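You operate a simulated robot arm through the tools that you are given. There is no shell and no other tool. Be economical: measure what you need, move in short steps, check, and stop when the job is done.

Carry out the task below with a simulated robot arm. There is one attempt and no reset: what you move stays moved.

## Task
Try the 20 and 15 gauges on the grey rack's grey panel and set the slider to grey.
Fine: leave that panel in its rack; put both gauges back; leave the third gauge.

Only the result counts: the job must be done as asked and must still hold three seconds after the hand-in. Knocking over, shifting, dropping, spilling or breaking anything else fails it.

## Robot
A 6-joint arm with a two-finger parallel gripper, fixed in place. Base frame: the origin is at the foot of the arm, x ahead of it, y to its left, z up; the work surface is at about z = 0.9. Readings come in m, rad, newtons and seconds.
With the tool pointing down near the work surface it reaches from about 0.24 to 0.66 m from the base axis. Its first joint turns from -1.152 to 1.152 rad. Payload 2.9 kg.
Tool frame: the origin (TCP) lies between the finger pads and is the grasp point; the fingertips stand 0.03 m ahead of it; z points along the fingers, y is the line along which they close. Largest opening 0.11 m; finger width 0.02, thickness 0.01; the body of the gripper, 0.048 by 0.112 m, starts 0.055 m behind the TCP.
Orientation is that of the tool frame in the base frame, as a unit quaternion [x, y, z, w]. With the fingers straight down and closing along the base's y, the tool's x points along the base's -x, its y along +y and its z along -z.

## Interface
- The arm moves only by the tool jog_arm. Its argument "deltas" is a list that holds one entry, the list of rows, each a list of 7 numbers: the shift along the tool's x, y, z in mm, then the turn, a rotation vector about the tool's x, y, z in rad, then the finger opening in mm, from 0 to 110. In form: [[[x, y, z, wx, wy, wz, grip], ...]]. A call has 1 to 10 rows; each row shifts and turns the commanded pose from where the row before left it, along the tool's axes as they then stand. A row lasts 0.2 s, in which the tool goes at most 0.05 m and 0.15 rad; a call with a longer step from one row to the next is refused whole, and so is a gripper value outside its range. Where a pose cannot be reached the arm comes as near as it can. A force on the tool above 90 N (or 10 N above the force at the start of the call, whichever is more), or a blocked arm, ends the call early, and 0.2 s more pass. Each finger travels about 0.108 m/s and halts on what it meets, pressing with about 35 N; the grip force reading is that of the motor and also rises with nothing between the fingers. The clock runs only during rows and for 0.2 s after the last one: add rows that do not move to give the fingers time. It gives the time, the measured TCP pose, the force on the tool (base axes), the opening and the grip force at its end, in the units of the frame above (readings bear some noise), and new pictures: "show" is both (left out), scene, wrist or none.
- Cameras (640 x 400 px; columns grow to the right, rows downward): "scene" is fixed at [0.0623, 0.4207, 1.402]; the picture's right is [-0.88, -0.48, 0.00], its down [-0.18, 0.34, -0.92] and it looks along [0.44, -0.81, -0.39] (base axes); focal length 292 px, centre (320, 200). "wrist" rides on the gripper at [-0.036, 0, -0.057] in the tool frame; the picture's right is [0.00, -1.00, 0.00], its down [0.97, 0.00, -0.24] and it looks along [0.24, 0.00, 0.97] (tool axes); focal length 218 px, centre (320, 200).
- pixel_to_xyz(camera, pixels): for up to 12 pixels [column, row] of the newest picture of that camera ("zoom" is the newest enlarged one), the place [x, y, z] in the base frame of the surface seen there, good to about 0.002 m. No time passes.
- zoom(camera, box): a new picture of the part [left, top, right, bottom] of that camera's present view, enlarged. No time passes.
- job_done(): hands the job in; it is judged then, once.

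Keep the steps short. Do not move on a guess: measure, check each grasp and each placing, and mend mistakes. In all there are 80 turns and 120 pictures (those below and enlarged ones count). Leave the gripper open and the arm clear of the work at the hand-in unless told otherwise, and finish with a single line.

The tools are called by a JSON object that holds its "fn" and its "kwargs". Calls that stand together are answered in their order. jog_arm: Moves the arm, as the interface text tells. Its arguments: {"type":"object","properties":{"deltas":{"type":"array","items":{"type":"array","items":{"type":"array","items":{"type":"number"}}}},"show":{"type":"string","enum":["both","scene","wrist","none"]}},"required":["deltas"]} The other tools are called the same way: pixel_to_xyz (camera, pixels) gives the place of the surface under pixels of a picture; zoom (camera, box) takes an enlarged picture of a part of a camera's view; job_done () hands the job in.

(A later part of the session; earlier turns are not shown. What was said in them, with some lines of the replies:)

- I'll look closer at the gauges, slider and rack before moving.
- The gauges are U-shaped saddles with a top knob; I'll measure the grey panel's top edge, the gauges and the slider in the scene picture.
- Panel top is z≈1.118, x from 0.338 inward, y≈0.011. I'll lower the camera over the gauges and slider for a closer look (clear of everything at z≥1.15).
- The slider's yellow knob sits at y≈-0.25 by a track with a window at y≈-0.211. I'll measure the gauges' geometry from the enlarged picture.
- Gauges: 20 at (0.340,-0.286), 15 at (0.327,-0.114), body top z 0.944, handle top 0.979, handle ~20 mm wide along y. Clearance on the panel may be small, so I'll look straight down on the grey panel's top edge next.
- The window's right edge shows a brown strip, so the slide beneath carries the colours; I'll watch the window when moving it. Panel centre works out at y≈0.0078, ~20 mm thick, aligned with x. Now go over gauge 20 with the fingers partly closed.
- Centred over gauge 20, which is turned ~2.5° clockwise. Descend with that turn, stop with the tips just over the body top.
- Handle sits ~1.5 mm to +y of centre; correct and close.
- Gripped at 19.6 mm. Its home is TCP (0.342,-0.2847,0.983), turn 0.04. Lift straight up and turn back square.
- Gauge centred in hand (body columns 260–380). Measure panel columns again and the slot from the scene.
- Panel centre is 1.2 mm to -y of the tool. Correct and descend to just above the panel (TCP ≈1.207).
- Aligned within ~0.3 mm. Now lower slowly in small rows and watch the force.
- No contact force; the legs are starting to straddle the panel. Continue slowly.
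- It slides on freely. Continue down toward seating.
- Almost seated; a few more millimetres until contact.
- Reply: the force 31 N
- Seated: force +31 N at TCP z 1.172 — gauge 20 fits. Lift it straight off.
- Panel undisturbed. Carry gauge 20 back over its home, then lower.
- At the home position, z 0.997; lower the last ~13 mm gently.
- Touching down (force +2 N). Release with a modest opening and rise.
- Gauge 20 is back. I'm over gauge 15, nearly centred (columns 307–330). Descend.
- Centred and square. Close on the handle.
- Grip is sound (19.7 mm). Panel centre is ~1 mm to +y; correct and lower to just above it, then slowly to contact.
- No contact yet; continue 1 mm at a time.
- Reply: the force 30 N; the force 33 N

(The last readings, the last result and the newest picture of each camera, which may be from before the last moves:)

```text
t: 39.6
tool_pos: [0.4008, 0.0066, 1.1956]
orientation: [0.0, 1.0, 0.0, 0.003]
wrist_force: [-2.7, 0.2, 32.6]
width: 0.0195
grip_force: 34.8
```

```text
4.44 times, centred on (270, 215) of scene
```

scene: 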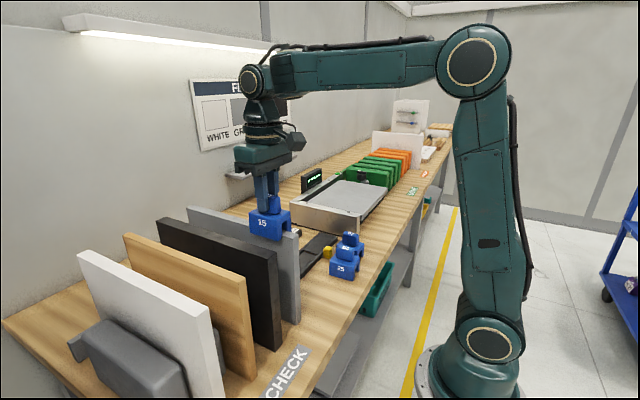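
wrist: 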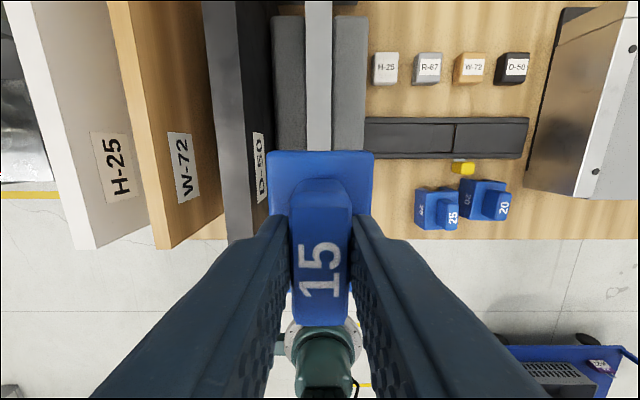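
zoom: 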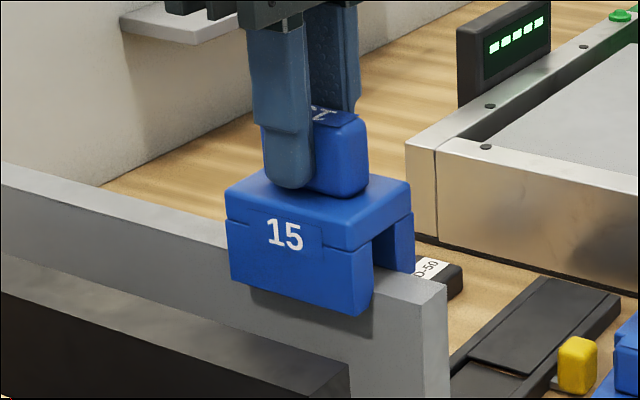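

Gauge 15 stops at the mouth with 33 N, TCP z 1.196 (24 mm higher than gauge 20's seat): it does not go on. Lift it and carry it back.

{"fn": "jog_arm", "kwargs": {"deltas": [[[0, 0, -3, 0, 0, 0, 10], [0, 0, -10, 0, 0, 0, 10], [0, 0, -25, 0, 0, 0, 10], [0, 0, -25, 0, 0, 0, 10], [24, -40, 0, 0, 0, 0, 10], [24, -40, 0, 0, 0, 0, 10], [24, -40, 0, 0, 0, 0, 10], [0, 0, 0, 0, 0, 0, 10]]], "show": "none"}}

{"fn": "jog_arm", "kwargs": {"deltas": [[[0, 0, 45, 0, 0, 0, 10], [0, 0, 45, 0, 0, 0, 10], [0, 0, 45, 0, 0, 0, 10], [0, 0, 45, 0, 0, 0, 10], [0, 0, 45, 0, 0, 0, 10], [0, 0, 30, 0, 0, 0, 10], [0, 0, 0, 0, 0, 0, 10]]], "show": "both"}}

```text
t: 41.4
tool_pos: [0.3294, -0.1122, 1.2565]
orientation: [0.0, 1.0, 0.0, 0.001]
wrist_force: [0.5, 0.1, -1.7]
width: 0.0195
grip_force: 34.9
```

```text
t: 43.0
tool_pos: [0.3282, -0.1129, 1.0015]
orientation: [0.0, 1.0, 0.0, 0.002]
wrist_force: [0.4, -0.9, -1.1]
width: 0.0195
grip_force: 35.2
```

scene: 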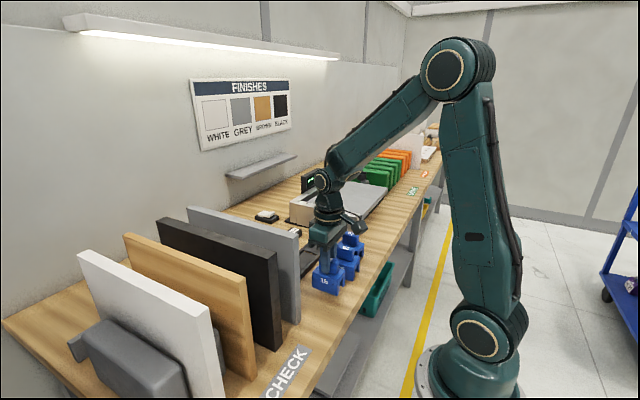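
wrist: 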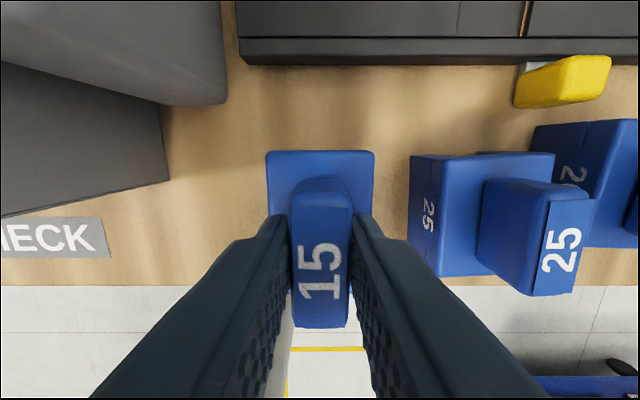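

Over its home at z 1.0015; lower gently to contact (~0.983).

{"fn": "jog_arm", "kwargs": {"deltas": [[[0, 0, 8, 0, 0, 0, 10], [0, 0, 5, 0, 0, 0, 10], [0, 0, 2, 0, 0, 0, 10], [0, 0, 1, 0, 0, 0, 10], [0, 0, 1, 0, 0, 0, 10], [0, 0, 0, 0, 0, 0, 10]]], "show": "none"}}

{"fn": "jog_arm", "kwargs": {"deltas": [[[0, 0, 0.7, 0, 0, 0, 10], [0, 0, 0, 0, 0, 0, 10]]], "show": "none"}}

```text
t: 44.4
tool_pos: [0.329, -0.1119, 0.985]
orientation: [0.001, 1.0, 0.0, 0.0]
wrist_force: [0.4, 0.2, -1.5]
width: 0.0194
grip_force: 34.7
```

```text
t: 45.0
tool_pos: [0.329, -0.1124, 0.9848]
orientation: [0.0, 1.0, 0.0, -0.001]
wrist_force: [-0.1, -0.2, -1.6]
width: 0.0198
grip_force: 34.9
```

{"fn": "jog_arm", "kwargs": {"deltas": [[[0, 0, 0.8, 0, 0, 0, 10], [0, 0, 0, 0, 0, 0, 10]]], "show": "none"}}

{"fn": "jog_arm", "kwargs": {"deltas": [[[0, 0, 0.7, 0, 0, 0, 10], [0, 0, 0, 0, 0, 0, 10]]], "show": "none"}}

```text
t: 45.6
tool_pos: [0.3278, -0.1123, 0.9835]
orientation: [0.001, 1.0, -0.001, 0.001]
wrist_force: [-0.7, 0.1, -1.5]
width: 0.0197
grip_force: 35.1
```

```text
t: 46.2
tool_pos: [0.3288, -0.1118, 0.9825]
orientation: [0.0, 1.0, 0.0, 0.001]
wrist_force: [-0.6, 0.0, -1.1]
width: 0.0194
grip_force: 35.3
```

{"fn": "jog_arm", "kwargs": {"deltas": [[[0, 0, 0.7, 0, 0, 0, 10], [0, 0, 0, 0, 0, 0, 10]]], "show": "none"}}

{"fn": "jog_arm", "kwargs": {"deltas": [[[0, 0, 0.7, 0, 0, 0, 10], [0, 0, 0, 0, 0, 0, 10]]], "show": "none"}}

```text
t: 46.8
tool_pos: [0.329, -0.1123, 0.983]
orientation: [-0.001, 1.0, 0.001, 0.001]
wrist_force: [0.4, -0.6, -1.0]
width: 0.0197
grip_force: 35.3
```

```text
t: 47.4
tool_pos: [0.328, -0.1125, 0.9827]
orientation: [0.0, 1.0, 0.001, 0.0]
wrist_force: [-4.3, 1.0, 14.6]
width: 0.0196
grip_force: 35.0
```

Touched down. Release, rise, and go above the slider's yellow knob.

{"fn": "jog_arm", "kwargs": {"deltas": [[[0, 0, -0.5, 0, 0, 0, 25], [0, 0, 0, 0, 0, 0, 40], [0, 0, 0, 0, 0, 0, 48], [0, 0, -20, 0, 0, 0, 48], [0, 0, -45, 0, 0, 0, 48], [0, 0, -45, 0, 0, 0, 48], [-17, -34, 0, 0, 0, 0, 48], [-17, -34, 0, 0, 0, 0, 48], [-17, -34, 0, 0, 0, 0, 48], [-17, -35, 0, 0, 0, 0, 48]]], "show": "both"}}

{"fn": "zoom", "kwargs": {"camera": "wrist", "box": [200, 60, 440, 260]}}

```text
t: 49.6
tool_pos: [0.3973, -0.2501, 1.0937]
orientation: [0.0, 1.0, 0.0, 0.001]
wrist_force: [0.2, -0.8, -0.6]
width: 0.0478
grip_force: 0.2
```

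scene: 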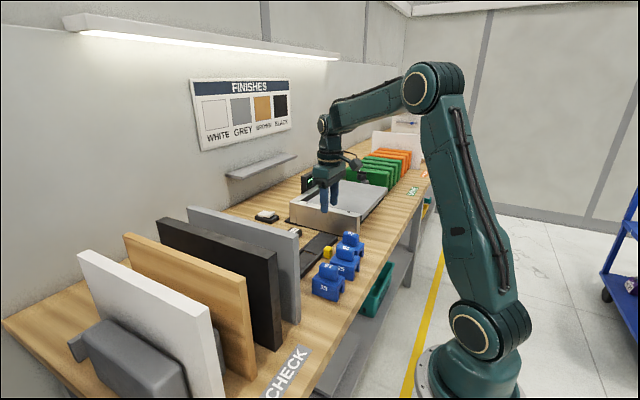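
wrist: 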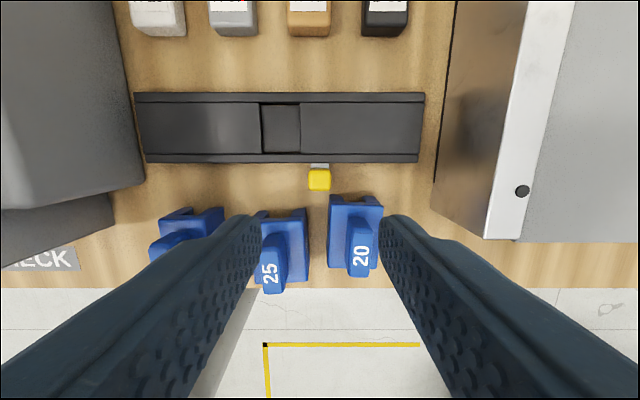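

```text
2.00 times, centred on (320, 160) of wrist
```

zoom: 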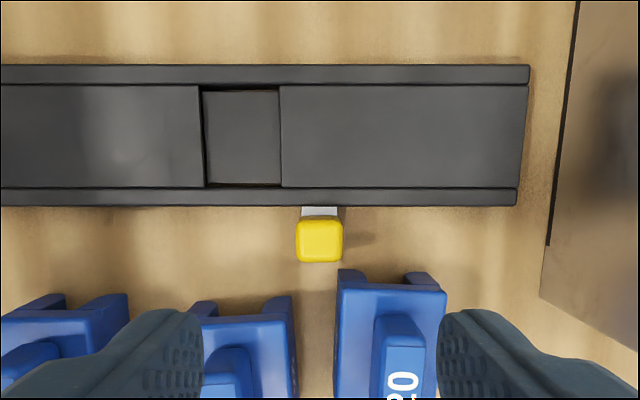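

Knob is centred at column 320. Descend to TCP z≈0.942 (finger tips at 0.912, fingers clear of gauge 20 at x≤0.373 and the rail at x≥0.415).

{"fn": "jog_arm", "kwargs": {"deltas": [[[0, 0, 40, 0, 0, 0, 48], [0, 0, 40, 0, 0, 0, 48], [0, 0, 40, 0, 0, 0, 48], [0, 0, 20, 0, 0, 0, 48], [0, 0, 11, 0, 0, 0, 48], [0, 0, 0, 0, 0, 0, 48]]], "show": "wrist"}}

```text
t: 51.0
tool_pos: [0.3968, -0.2487, 0.9402]
orientation: [0.0, 1.0, 0.0, 0.0]
wrist_force: [0.2, 0.3, -0.7]
width: 0.0477
grip_force: 0.0
```

wrist: 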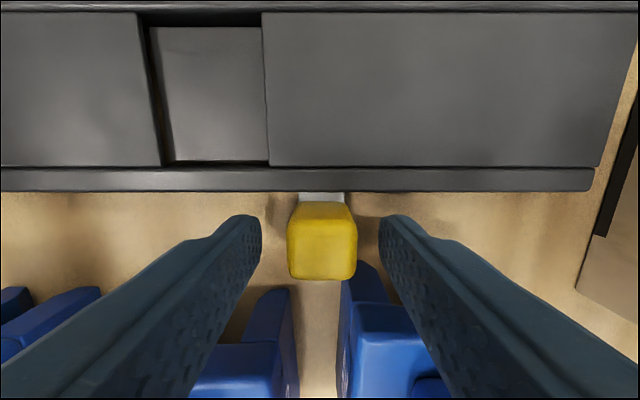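

Knob is between the fingers. Close on it.

{"fn": "jog_arm", "kwargs": {"deltas": [[[0, 0, 0, 0, 0, 0, 35], [0, 0, 0, 0, 0, 0, 20], [0, 0, 0, 0, 0, 0, 12], [0, 0, 0, 0, 0, 0, 12]]], "show": "none"}}

{"fn": "jog_arm", "kwargs": {"deltas": [[[0, 5, 0, 0, 0, 0, 12], [0, 5, 0, 0, 0, 0, 12], [0, 5, 0, 0, 0, 0, 12], [0, 0, 0, 0, 0, 0, 12]]], "show": "wrist"}}

```text
t: 52.0
tool_pos: [0.3975, -0.2499, 0.9415]
orientation: [-0.001, 1.0, 0.0, 0.0]
wrist_force: [-0.2, -0.4, -3.9]
width: 0.024
grip_force: 45.5
```

```text
t: 53.0
tool_pos: [0.3965, -0.2346, 0.9423]
orientation: [0.001, 1.0, 0.0, 0.0]
wrist_force: [-4.6, 0.4, 0.2]
width: 0.0241
grip_force: 44.6
```

wrist: 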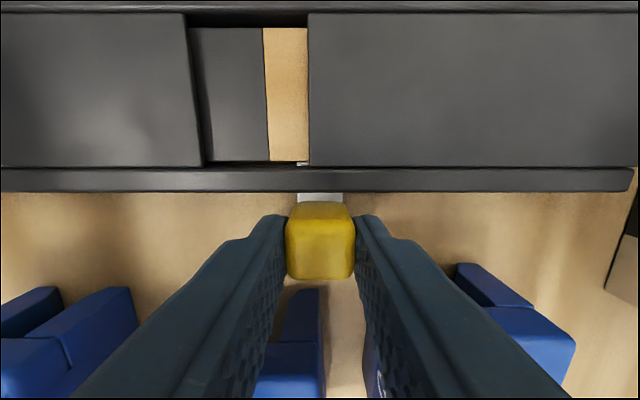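

The slide moves: brown enters from the right (columns 265–308). Grey should follow; keep moving +y.

{"fn": "jog_arm", "kwargs": {"deltas": [[[0, 6, 0, 0, 0, 0, 12], [0, 6, 0, 0, 0, 0, 12], [0, 6, 0, 0, 0, 0, 12], [0, 6, 0, 0, 0, 0, 12], [0, 6, 0, 0, 0, 0, 12], [0, 6, 0, 0, 0, 0, 12], [0, 0, 0, 0, 0, 0, 12]]], "show": "wrist"}}

```text
t: 54.6
tool_pos: [0.3972, -0.1987, 0.9419]
orientation: [0.0, 1.0, -0.001, 0.0]
wrist_force: [-5.7, 0.0, 16.3]
width: 0.0238
grip_force: 44.9
```

wrist: 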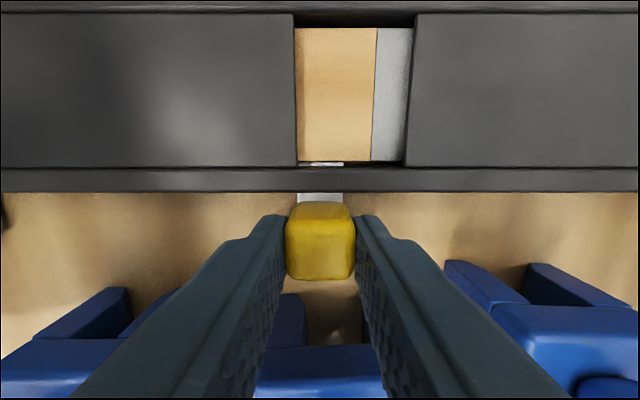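

Brown spans ~110 px (265–375) and a light-grey field follows. Its centre should be at column ~430; window centre is at ~353, so ~27 mm more in +y.

{"fn": "jog_arm", "kwargs": {"deltas": [[[0, 6, 0, 0, 0, 0, 12], [0, 6, -0.5, 0, 0, 0, 12], [0, 6, -0.5, 0, 0, 0, 12], [0, 6, 0, 0, 0, 0, 12], [0, 3, 0, 0, 0, 0, 12], [0, 0, 0, 0, 0, 0, 12]]], "show": "wrist"}}

{"fn": "zoom", "kwargs": {"camera": "wrist", "box": [320, 0, 540, 200]}}

```text
t: 56.0
tool_pos: [0.3971, -0.1719, 0.9427]
orientation: [0.0, 1.0, 0.0, 0.001]
wrist_force: [-0.9, 1.3, -1.9]
width: 0.0239
grip_force: 44.4
```

wrist: 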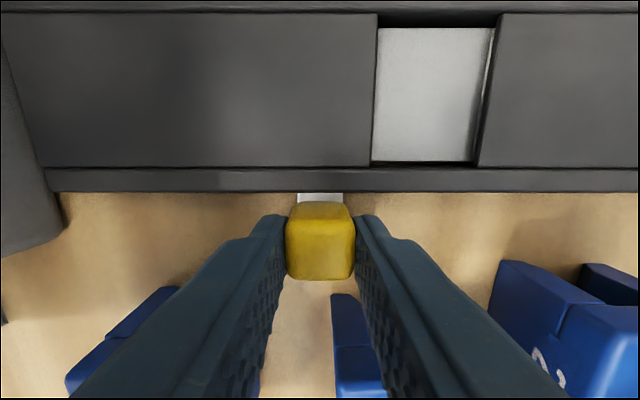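

```text
2.00 times, centred on (430, 100) of wrist
```

zoom: 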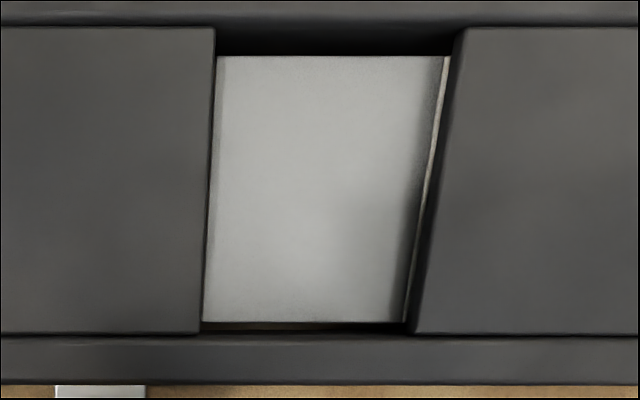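

The field fills the window, with a sliver of the next (white) field visible at the right by the slanted view. Release, rise and look straight down at the window.

{"fn": "jog_arm", "kwargs": {"deltas": [[[0, 0, 0, 0, 0, 0, 25], [0, 0, 0, 0, 0, 0, 40], [0, 0, 0, 0, 0, 0, 48], [0, 0, -20, 0, 0, 0, 48], [0, 0, -45, 0, 0, 0, 48], [0, 0, -45, 0, 0, 0, 48], [0, -20, -40, 0, 0, 0, 48], [0, -18, 0, 0, 0, 0, 48], [0, 0, 0, 0, 0, 0, 48]]], "show": "both"}}

{"fn": "zoom", "kwargs": {"camera": "wrist", "box": [250, 80, 390, 220]}}

```text
t: 58.0
tool_pos: [0.3972, -0.2093, 1.0936]
orientation: [0.001, 1.0, 0.0, 0.0]
wrist_force: [-1.0, -0.3, -0.5]
width: 0.048
grip_force: 0.0
```

scene: 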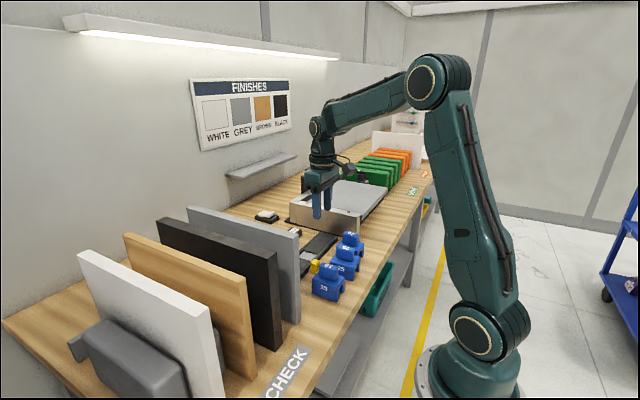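
wrist: 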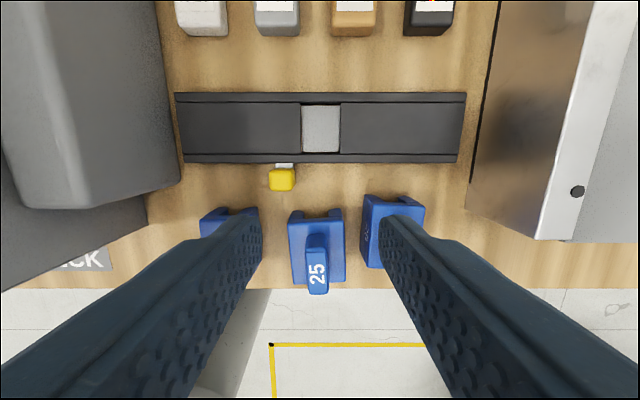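

```text
2.86 times, centred on (320, 150) of wrist
```

zoom: 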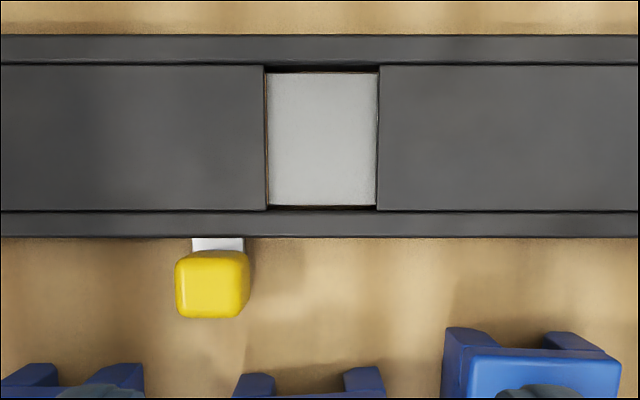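

Nicely centred at first sight; enlarge more to check edges and the colour against the sample blocks.

{"fn": "zoom", "kwargs": {"camera": "wrist", "box": [295, 90, 347, 160]}}

{"fn": "zoom", "kwargs": {"camera": "wrist", "box": [170, 0, 470, 190]}}

```text
5.71 times, centred on (321, 125) of wrist
```

zoom: 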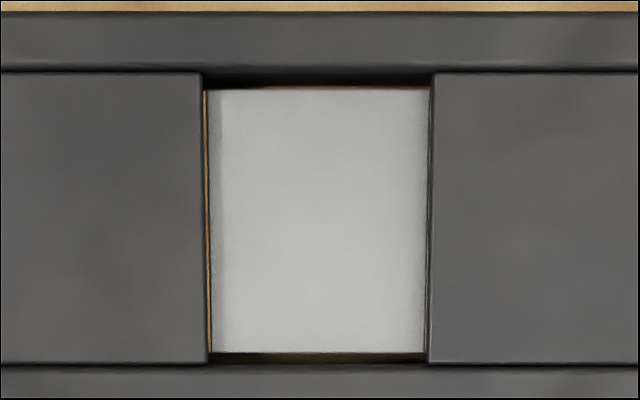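

```text
2.11 times, centred on (320, 95) of wrist
```

zoom: 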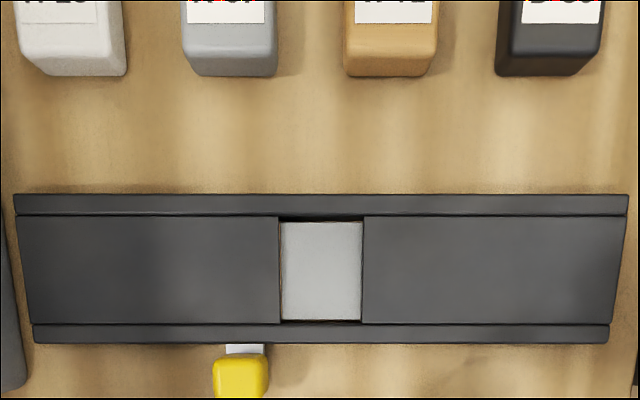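

A ~1 mm brown sliver remains at the left edge, and I want to be sure this field is grey, not white, by glimpsing the next field. Go back down on the knob (y≈-0.172).

{"fn": "jog_arm", "kwargs": {"deltas": [[[0, 37.5, 0, 0, 0, 0, 48], [0, 0, 45, 0, 0, 0, 48], [0, 0, 45, 0, 0, 0, 48], [0, 0, 40, 0, 0, 0, 48], [0, 0, 20, 0, 0, 0, 48], [0, 0, 0, 0, 0, 0, 30], [0, 0, 0, 0, 0, 0, 20], [0, 0, 0, 0, 0, 0, 12], [0, 0, 0, 0, 0, 0, 12]]], "show": "none"}}

{"fn": "jog_arm", "kwargs": {"deltas": [[[0, 5, 0, 0, 0, 0, 12], [0, 5, 0, 0, 0, 0, 12], [0, 5, 0, 0, 0, 0, 12], [0, 0, 0, 0, 0, 0, 12]]], "show": "wrist"}}

{"fn": "zoom", "kwargs": {"camera": "wrist", "box": [350, 0, 570, 200]}}

```text
t: 60.0
tool_pos: [0.398, -0.1722, 0.9419]
orientation: [-0.001, 1.0, 0.0, 0.001]
wrist_force: [-0.3, 0.8, -6.1]
width: 0.0239
grip_force: 44.9
```

```text
t: 61.0
tool_pos: [0.3964, -0.1566, 0.9425]
orientation: [0.0, 1.0, 0.0, 0.0]
wrist_force: [5.0, 0.0, -11.3]
width: 0.0239
grip_force: 45.3
```

wrist: 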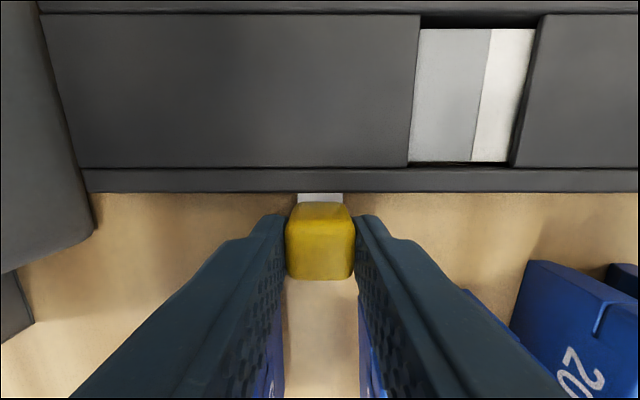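

```text
2.00 times, centred on (460, 100) of wrist
```

zoom: 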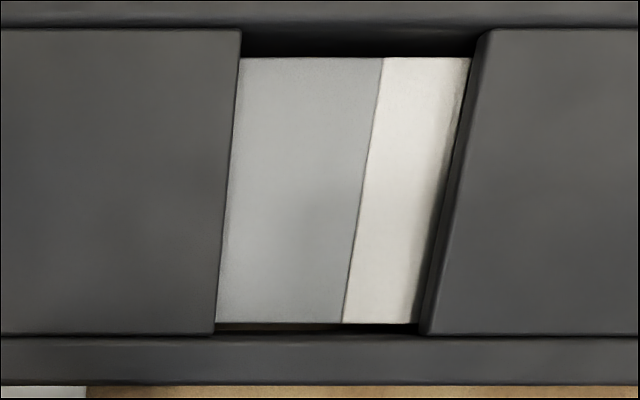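

The next field is white, so the prior one is grey. Return 14.5 mm in -y to centre grey, release and rise.

{"fn": "jog_arm", "kwargs": {"deltas": [[[0, -5, 0, 0, 0, 0, 12], [0, -5, 0, 0, 0, 0, 12], [0, -4.5, 0, 0, 0, 0, 12], [0, 0, 0, 0, 0, 0, 12], [0, 0, 0, 0, 0, 0, 12]]], "show": "none"}}

{"fn": "jog_arm", "kwargs": {"deltas": [[[0, 0, 0, 0, 0, 0, 25], [0, 0, 0, 0, 0, 0, 40], [0, 0, 0, 0, 0, 0, 48], [0, 0, -20, 0, 0, 0, 48], [0, 0, -45, 0, 0, 0, 48], [0, 0, -45, 0, 0, 0, 48], [0, -20, -40, 0, 0, 0, 48], [0, -19, 0, 0, 0, 0, 48], [0, 0, 0, 0, 0, 0, 48]]], "show": "wrist"}}

{"fn": "zoom", "kwargs": {"camera": "wrist", "box": [295, 90, 347, 160]}}

```text
t: 62.2
tool_pos: [0.3979, -0.1719, 0.9433]
orientation: [0.0, 1.0, -0.001, 0.0]
wrist_force: [2.8, 1.8, -14.6]
width: 0.024
grip_force: 45.4
```

```text
t: 64.2
tool_pos: [0.3963, -0.2114, 1.0923]
orientation: [0.0, 1.0, 0.0, 0.001]
wrist_force: [0.4, 0.7, 0.6]
width: 0.0483
grip_force: 0.1
```

wrist: 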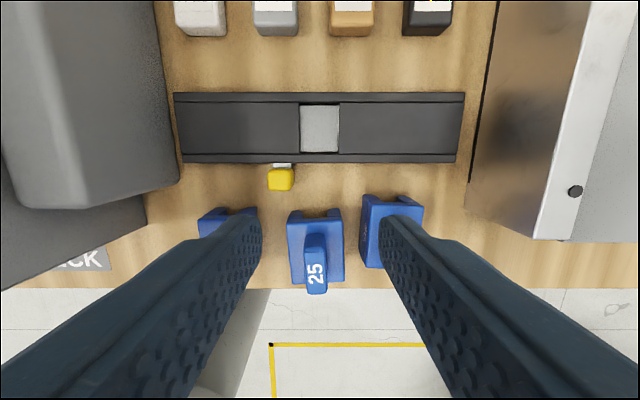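

```text
5.71 times, centred on (321, 125) of wrist
```

zoom: 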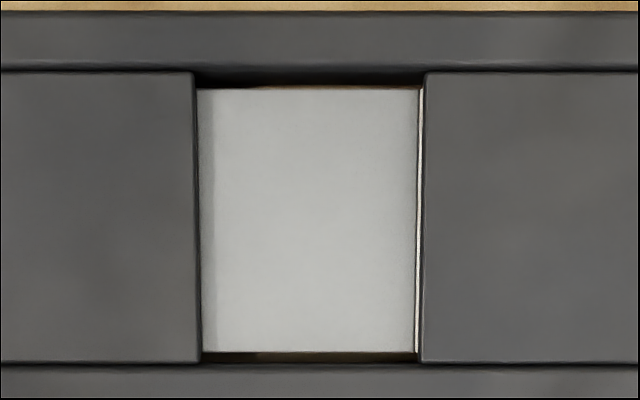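

Grey fills the window, within about half a millimetre. Rise clear, open the gripper and check everything.

{"fn": "jog_arm", "kwargs": {"deltas": [[[5, 0, -45, 0, 0, 0, 60], [15, 0, -45, 0, 0, 0, 80], [20, 0, -45, 0, 0, 0, 110], [20, 0, -45, 0, 0, 0, 110], [20, 0, -45, 0, 0, 0, 110], [20, 0, -45, 0, 0, 0, 110], [20, 10, 0, 0, 0, 0, 110], [0, 0, 0, 0, 0, 0, 110]]], "show": "both"}}

{"fn": "zoom", "kwargs": {"camera": "scene", "box": [180, 160, 420, 310]}}

{"fn": "zoom", "kwargs": {"camera": "wrist", "box": [240, 0, 440, 160]}}

```text
t: 66.0
tool_pos: [0.2759, -0.2006, 1.3631]
orientation: [-0.001, 1.0, 0.0, 0.0]
wrist_force: [0.2, 0.3, -0.3]
width: 0.1102
grip_force: 0.1
```

scene: 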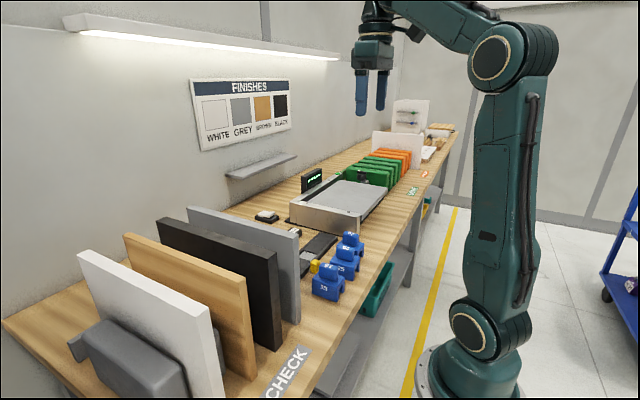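
wrist: 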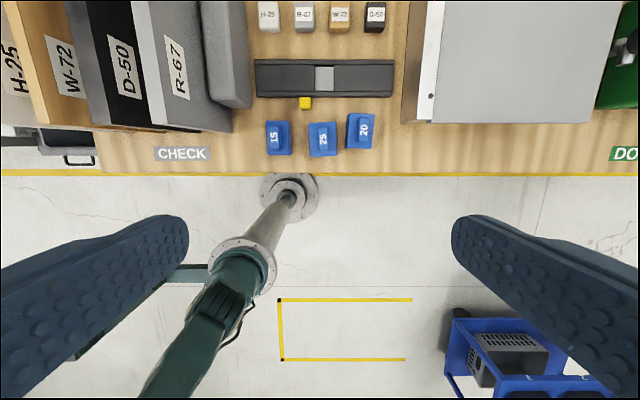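

```text
2.67 times, centred on (300, 235) of scene
```

zoom: 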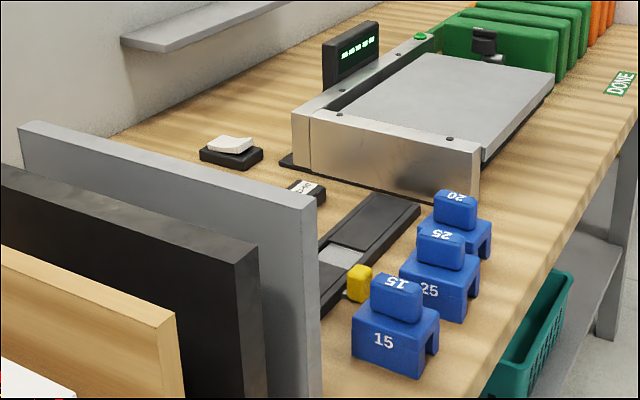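

```text
2.50 times, centred on (340, 80) of wrist
```

zoom: 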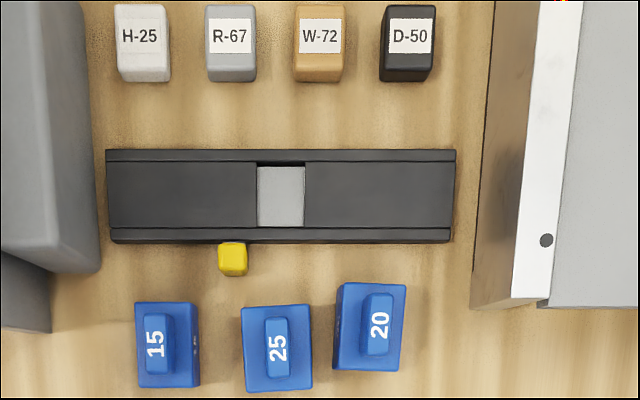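

Everything is in place: gauges 20 and 15 are home, 25 is untouched, the panel is in its rack and the window shows grey. Handing in.

{"fn": "job_done", "kwargs": {}}

```text
The job is handed in.
```

Gauge 20 fits the grey panel and gauge 15 does not; both are back in their places, gauge 25 was not touched, the panel is still in its rack, and the slider shows grey.
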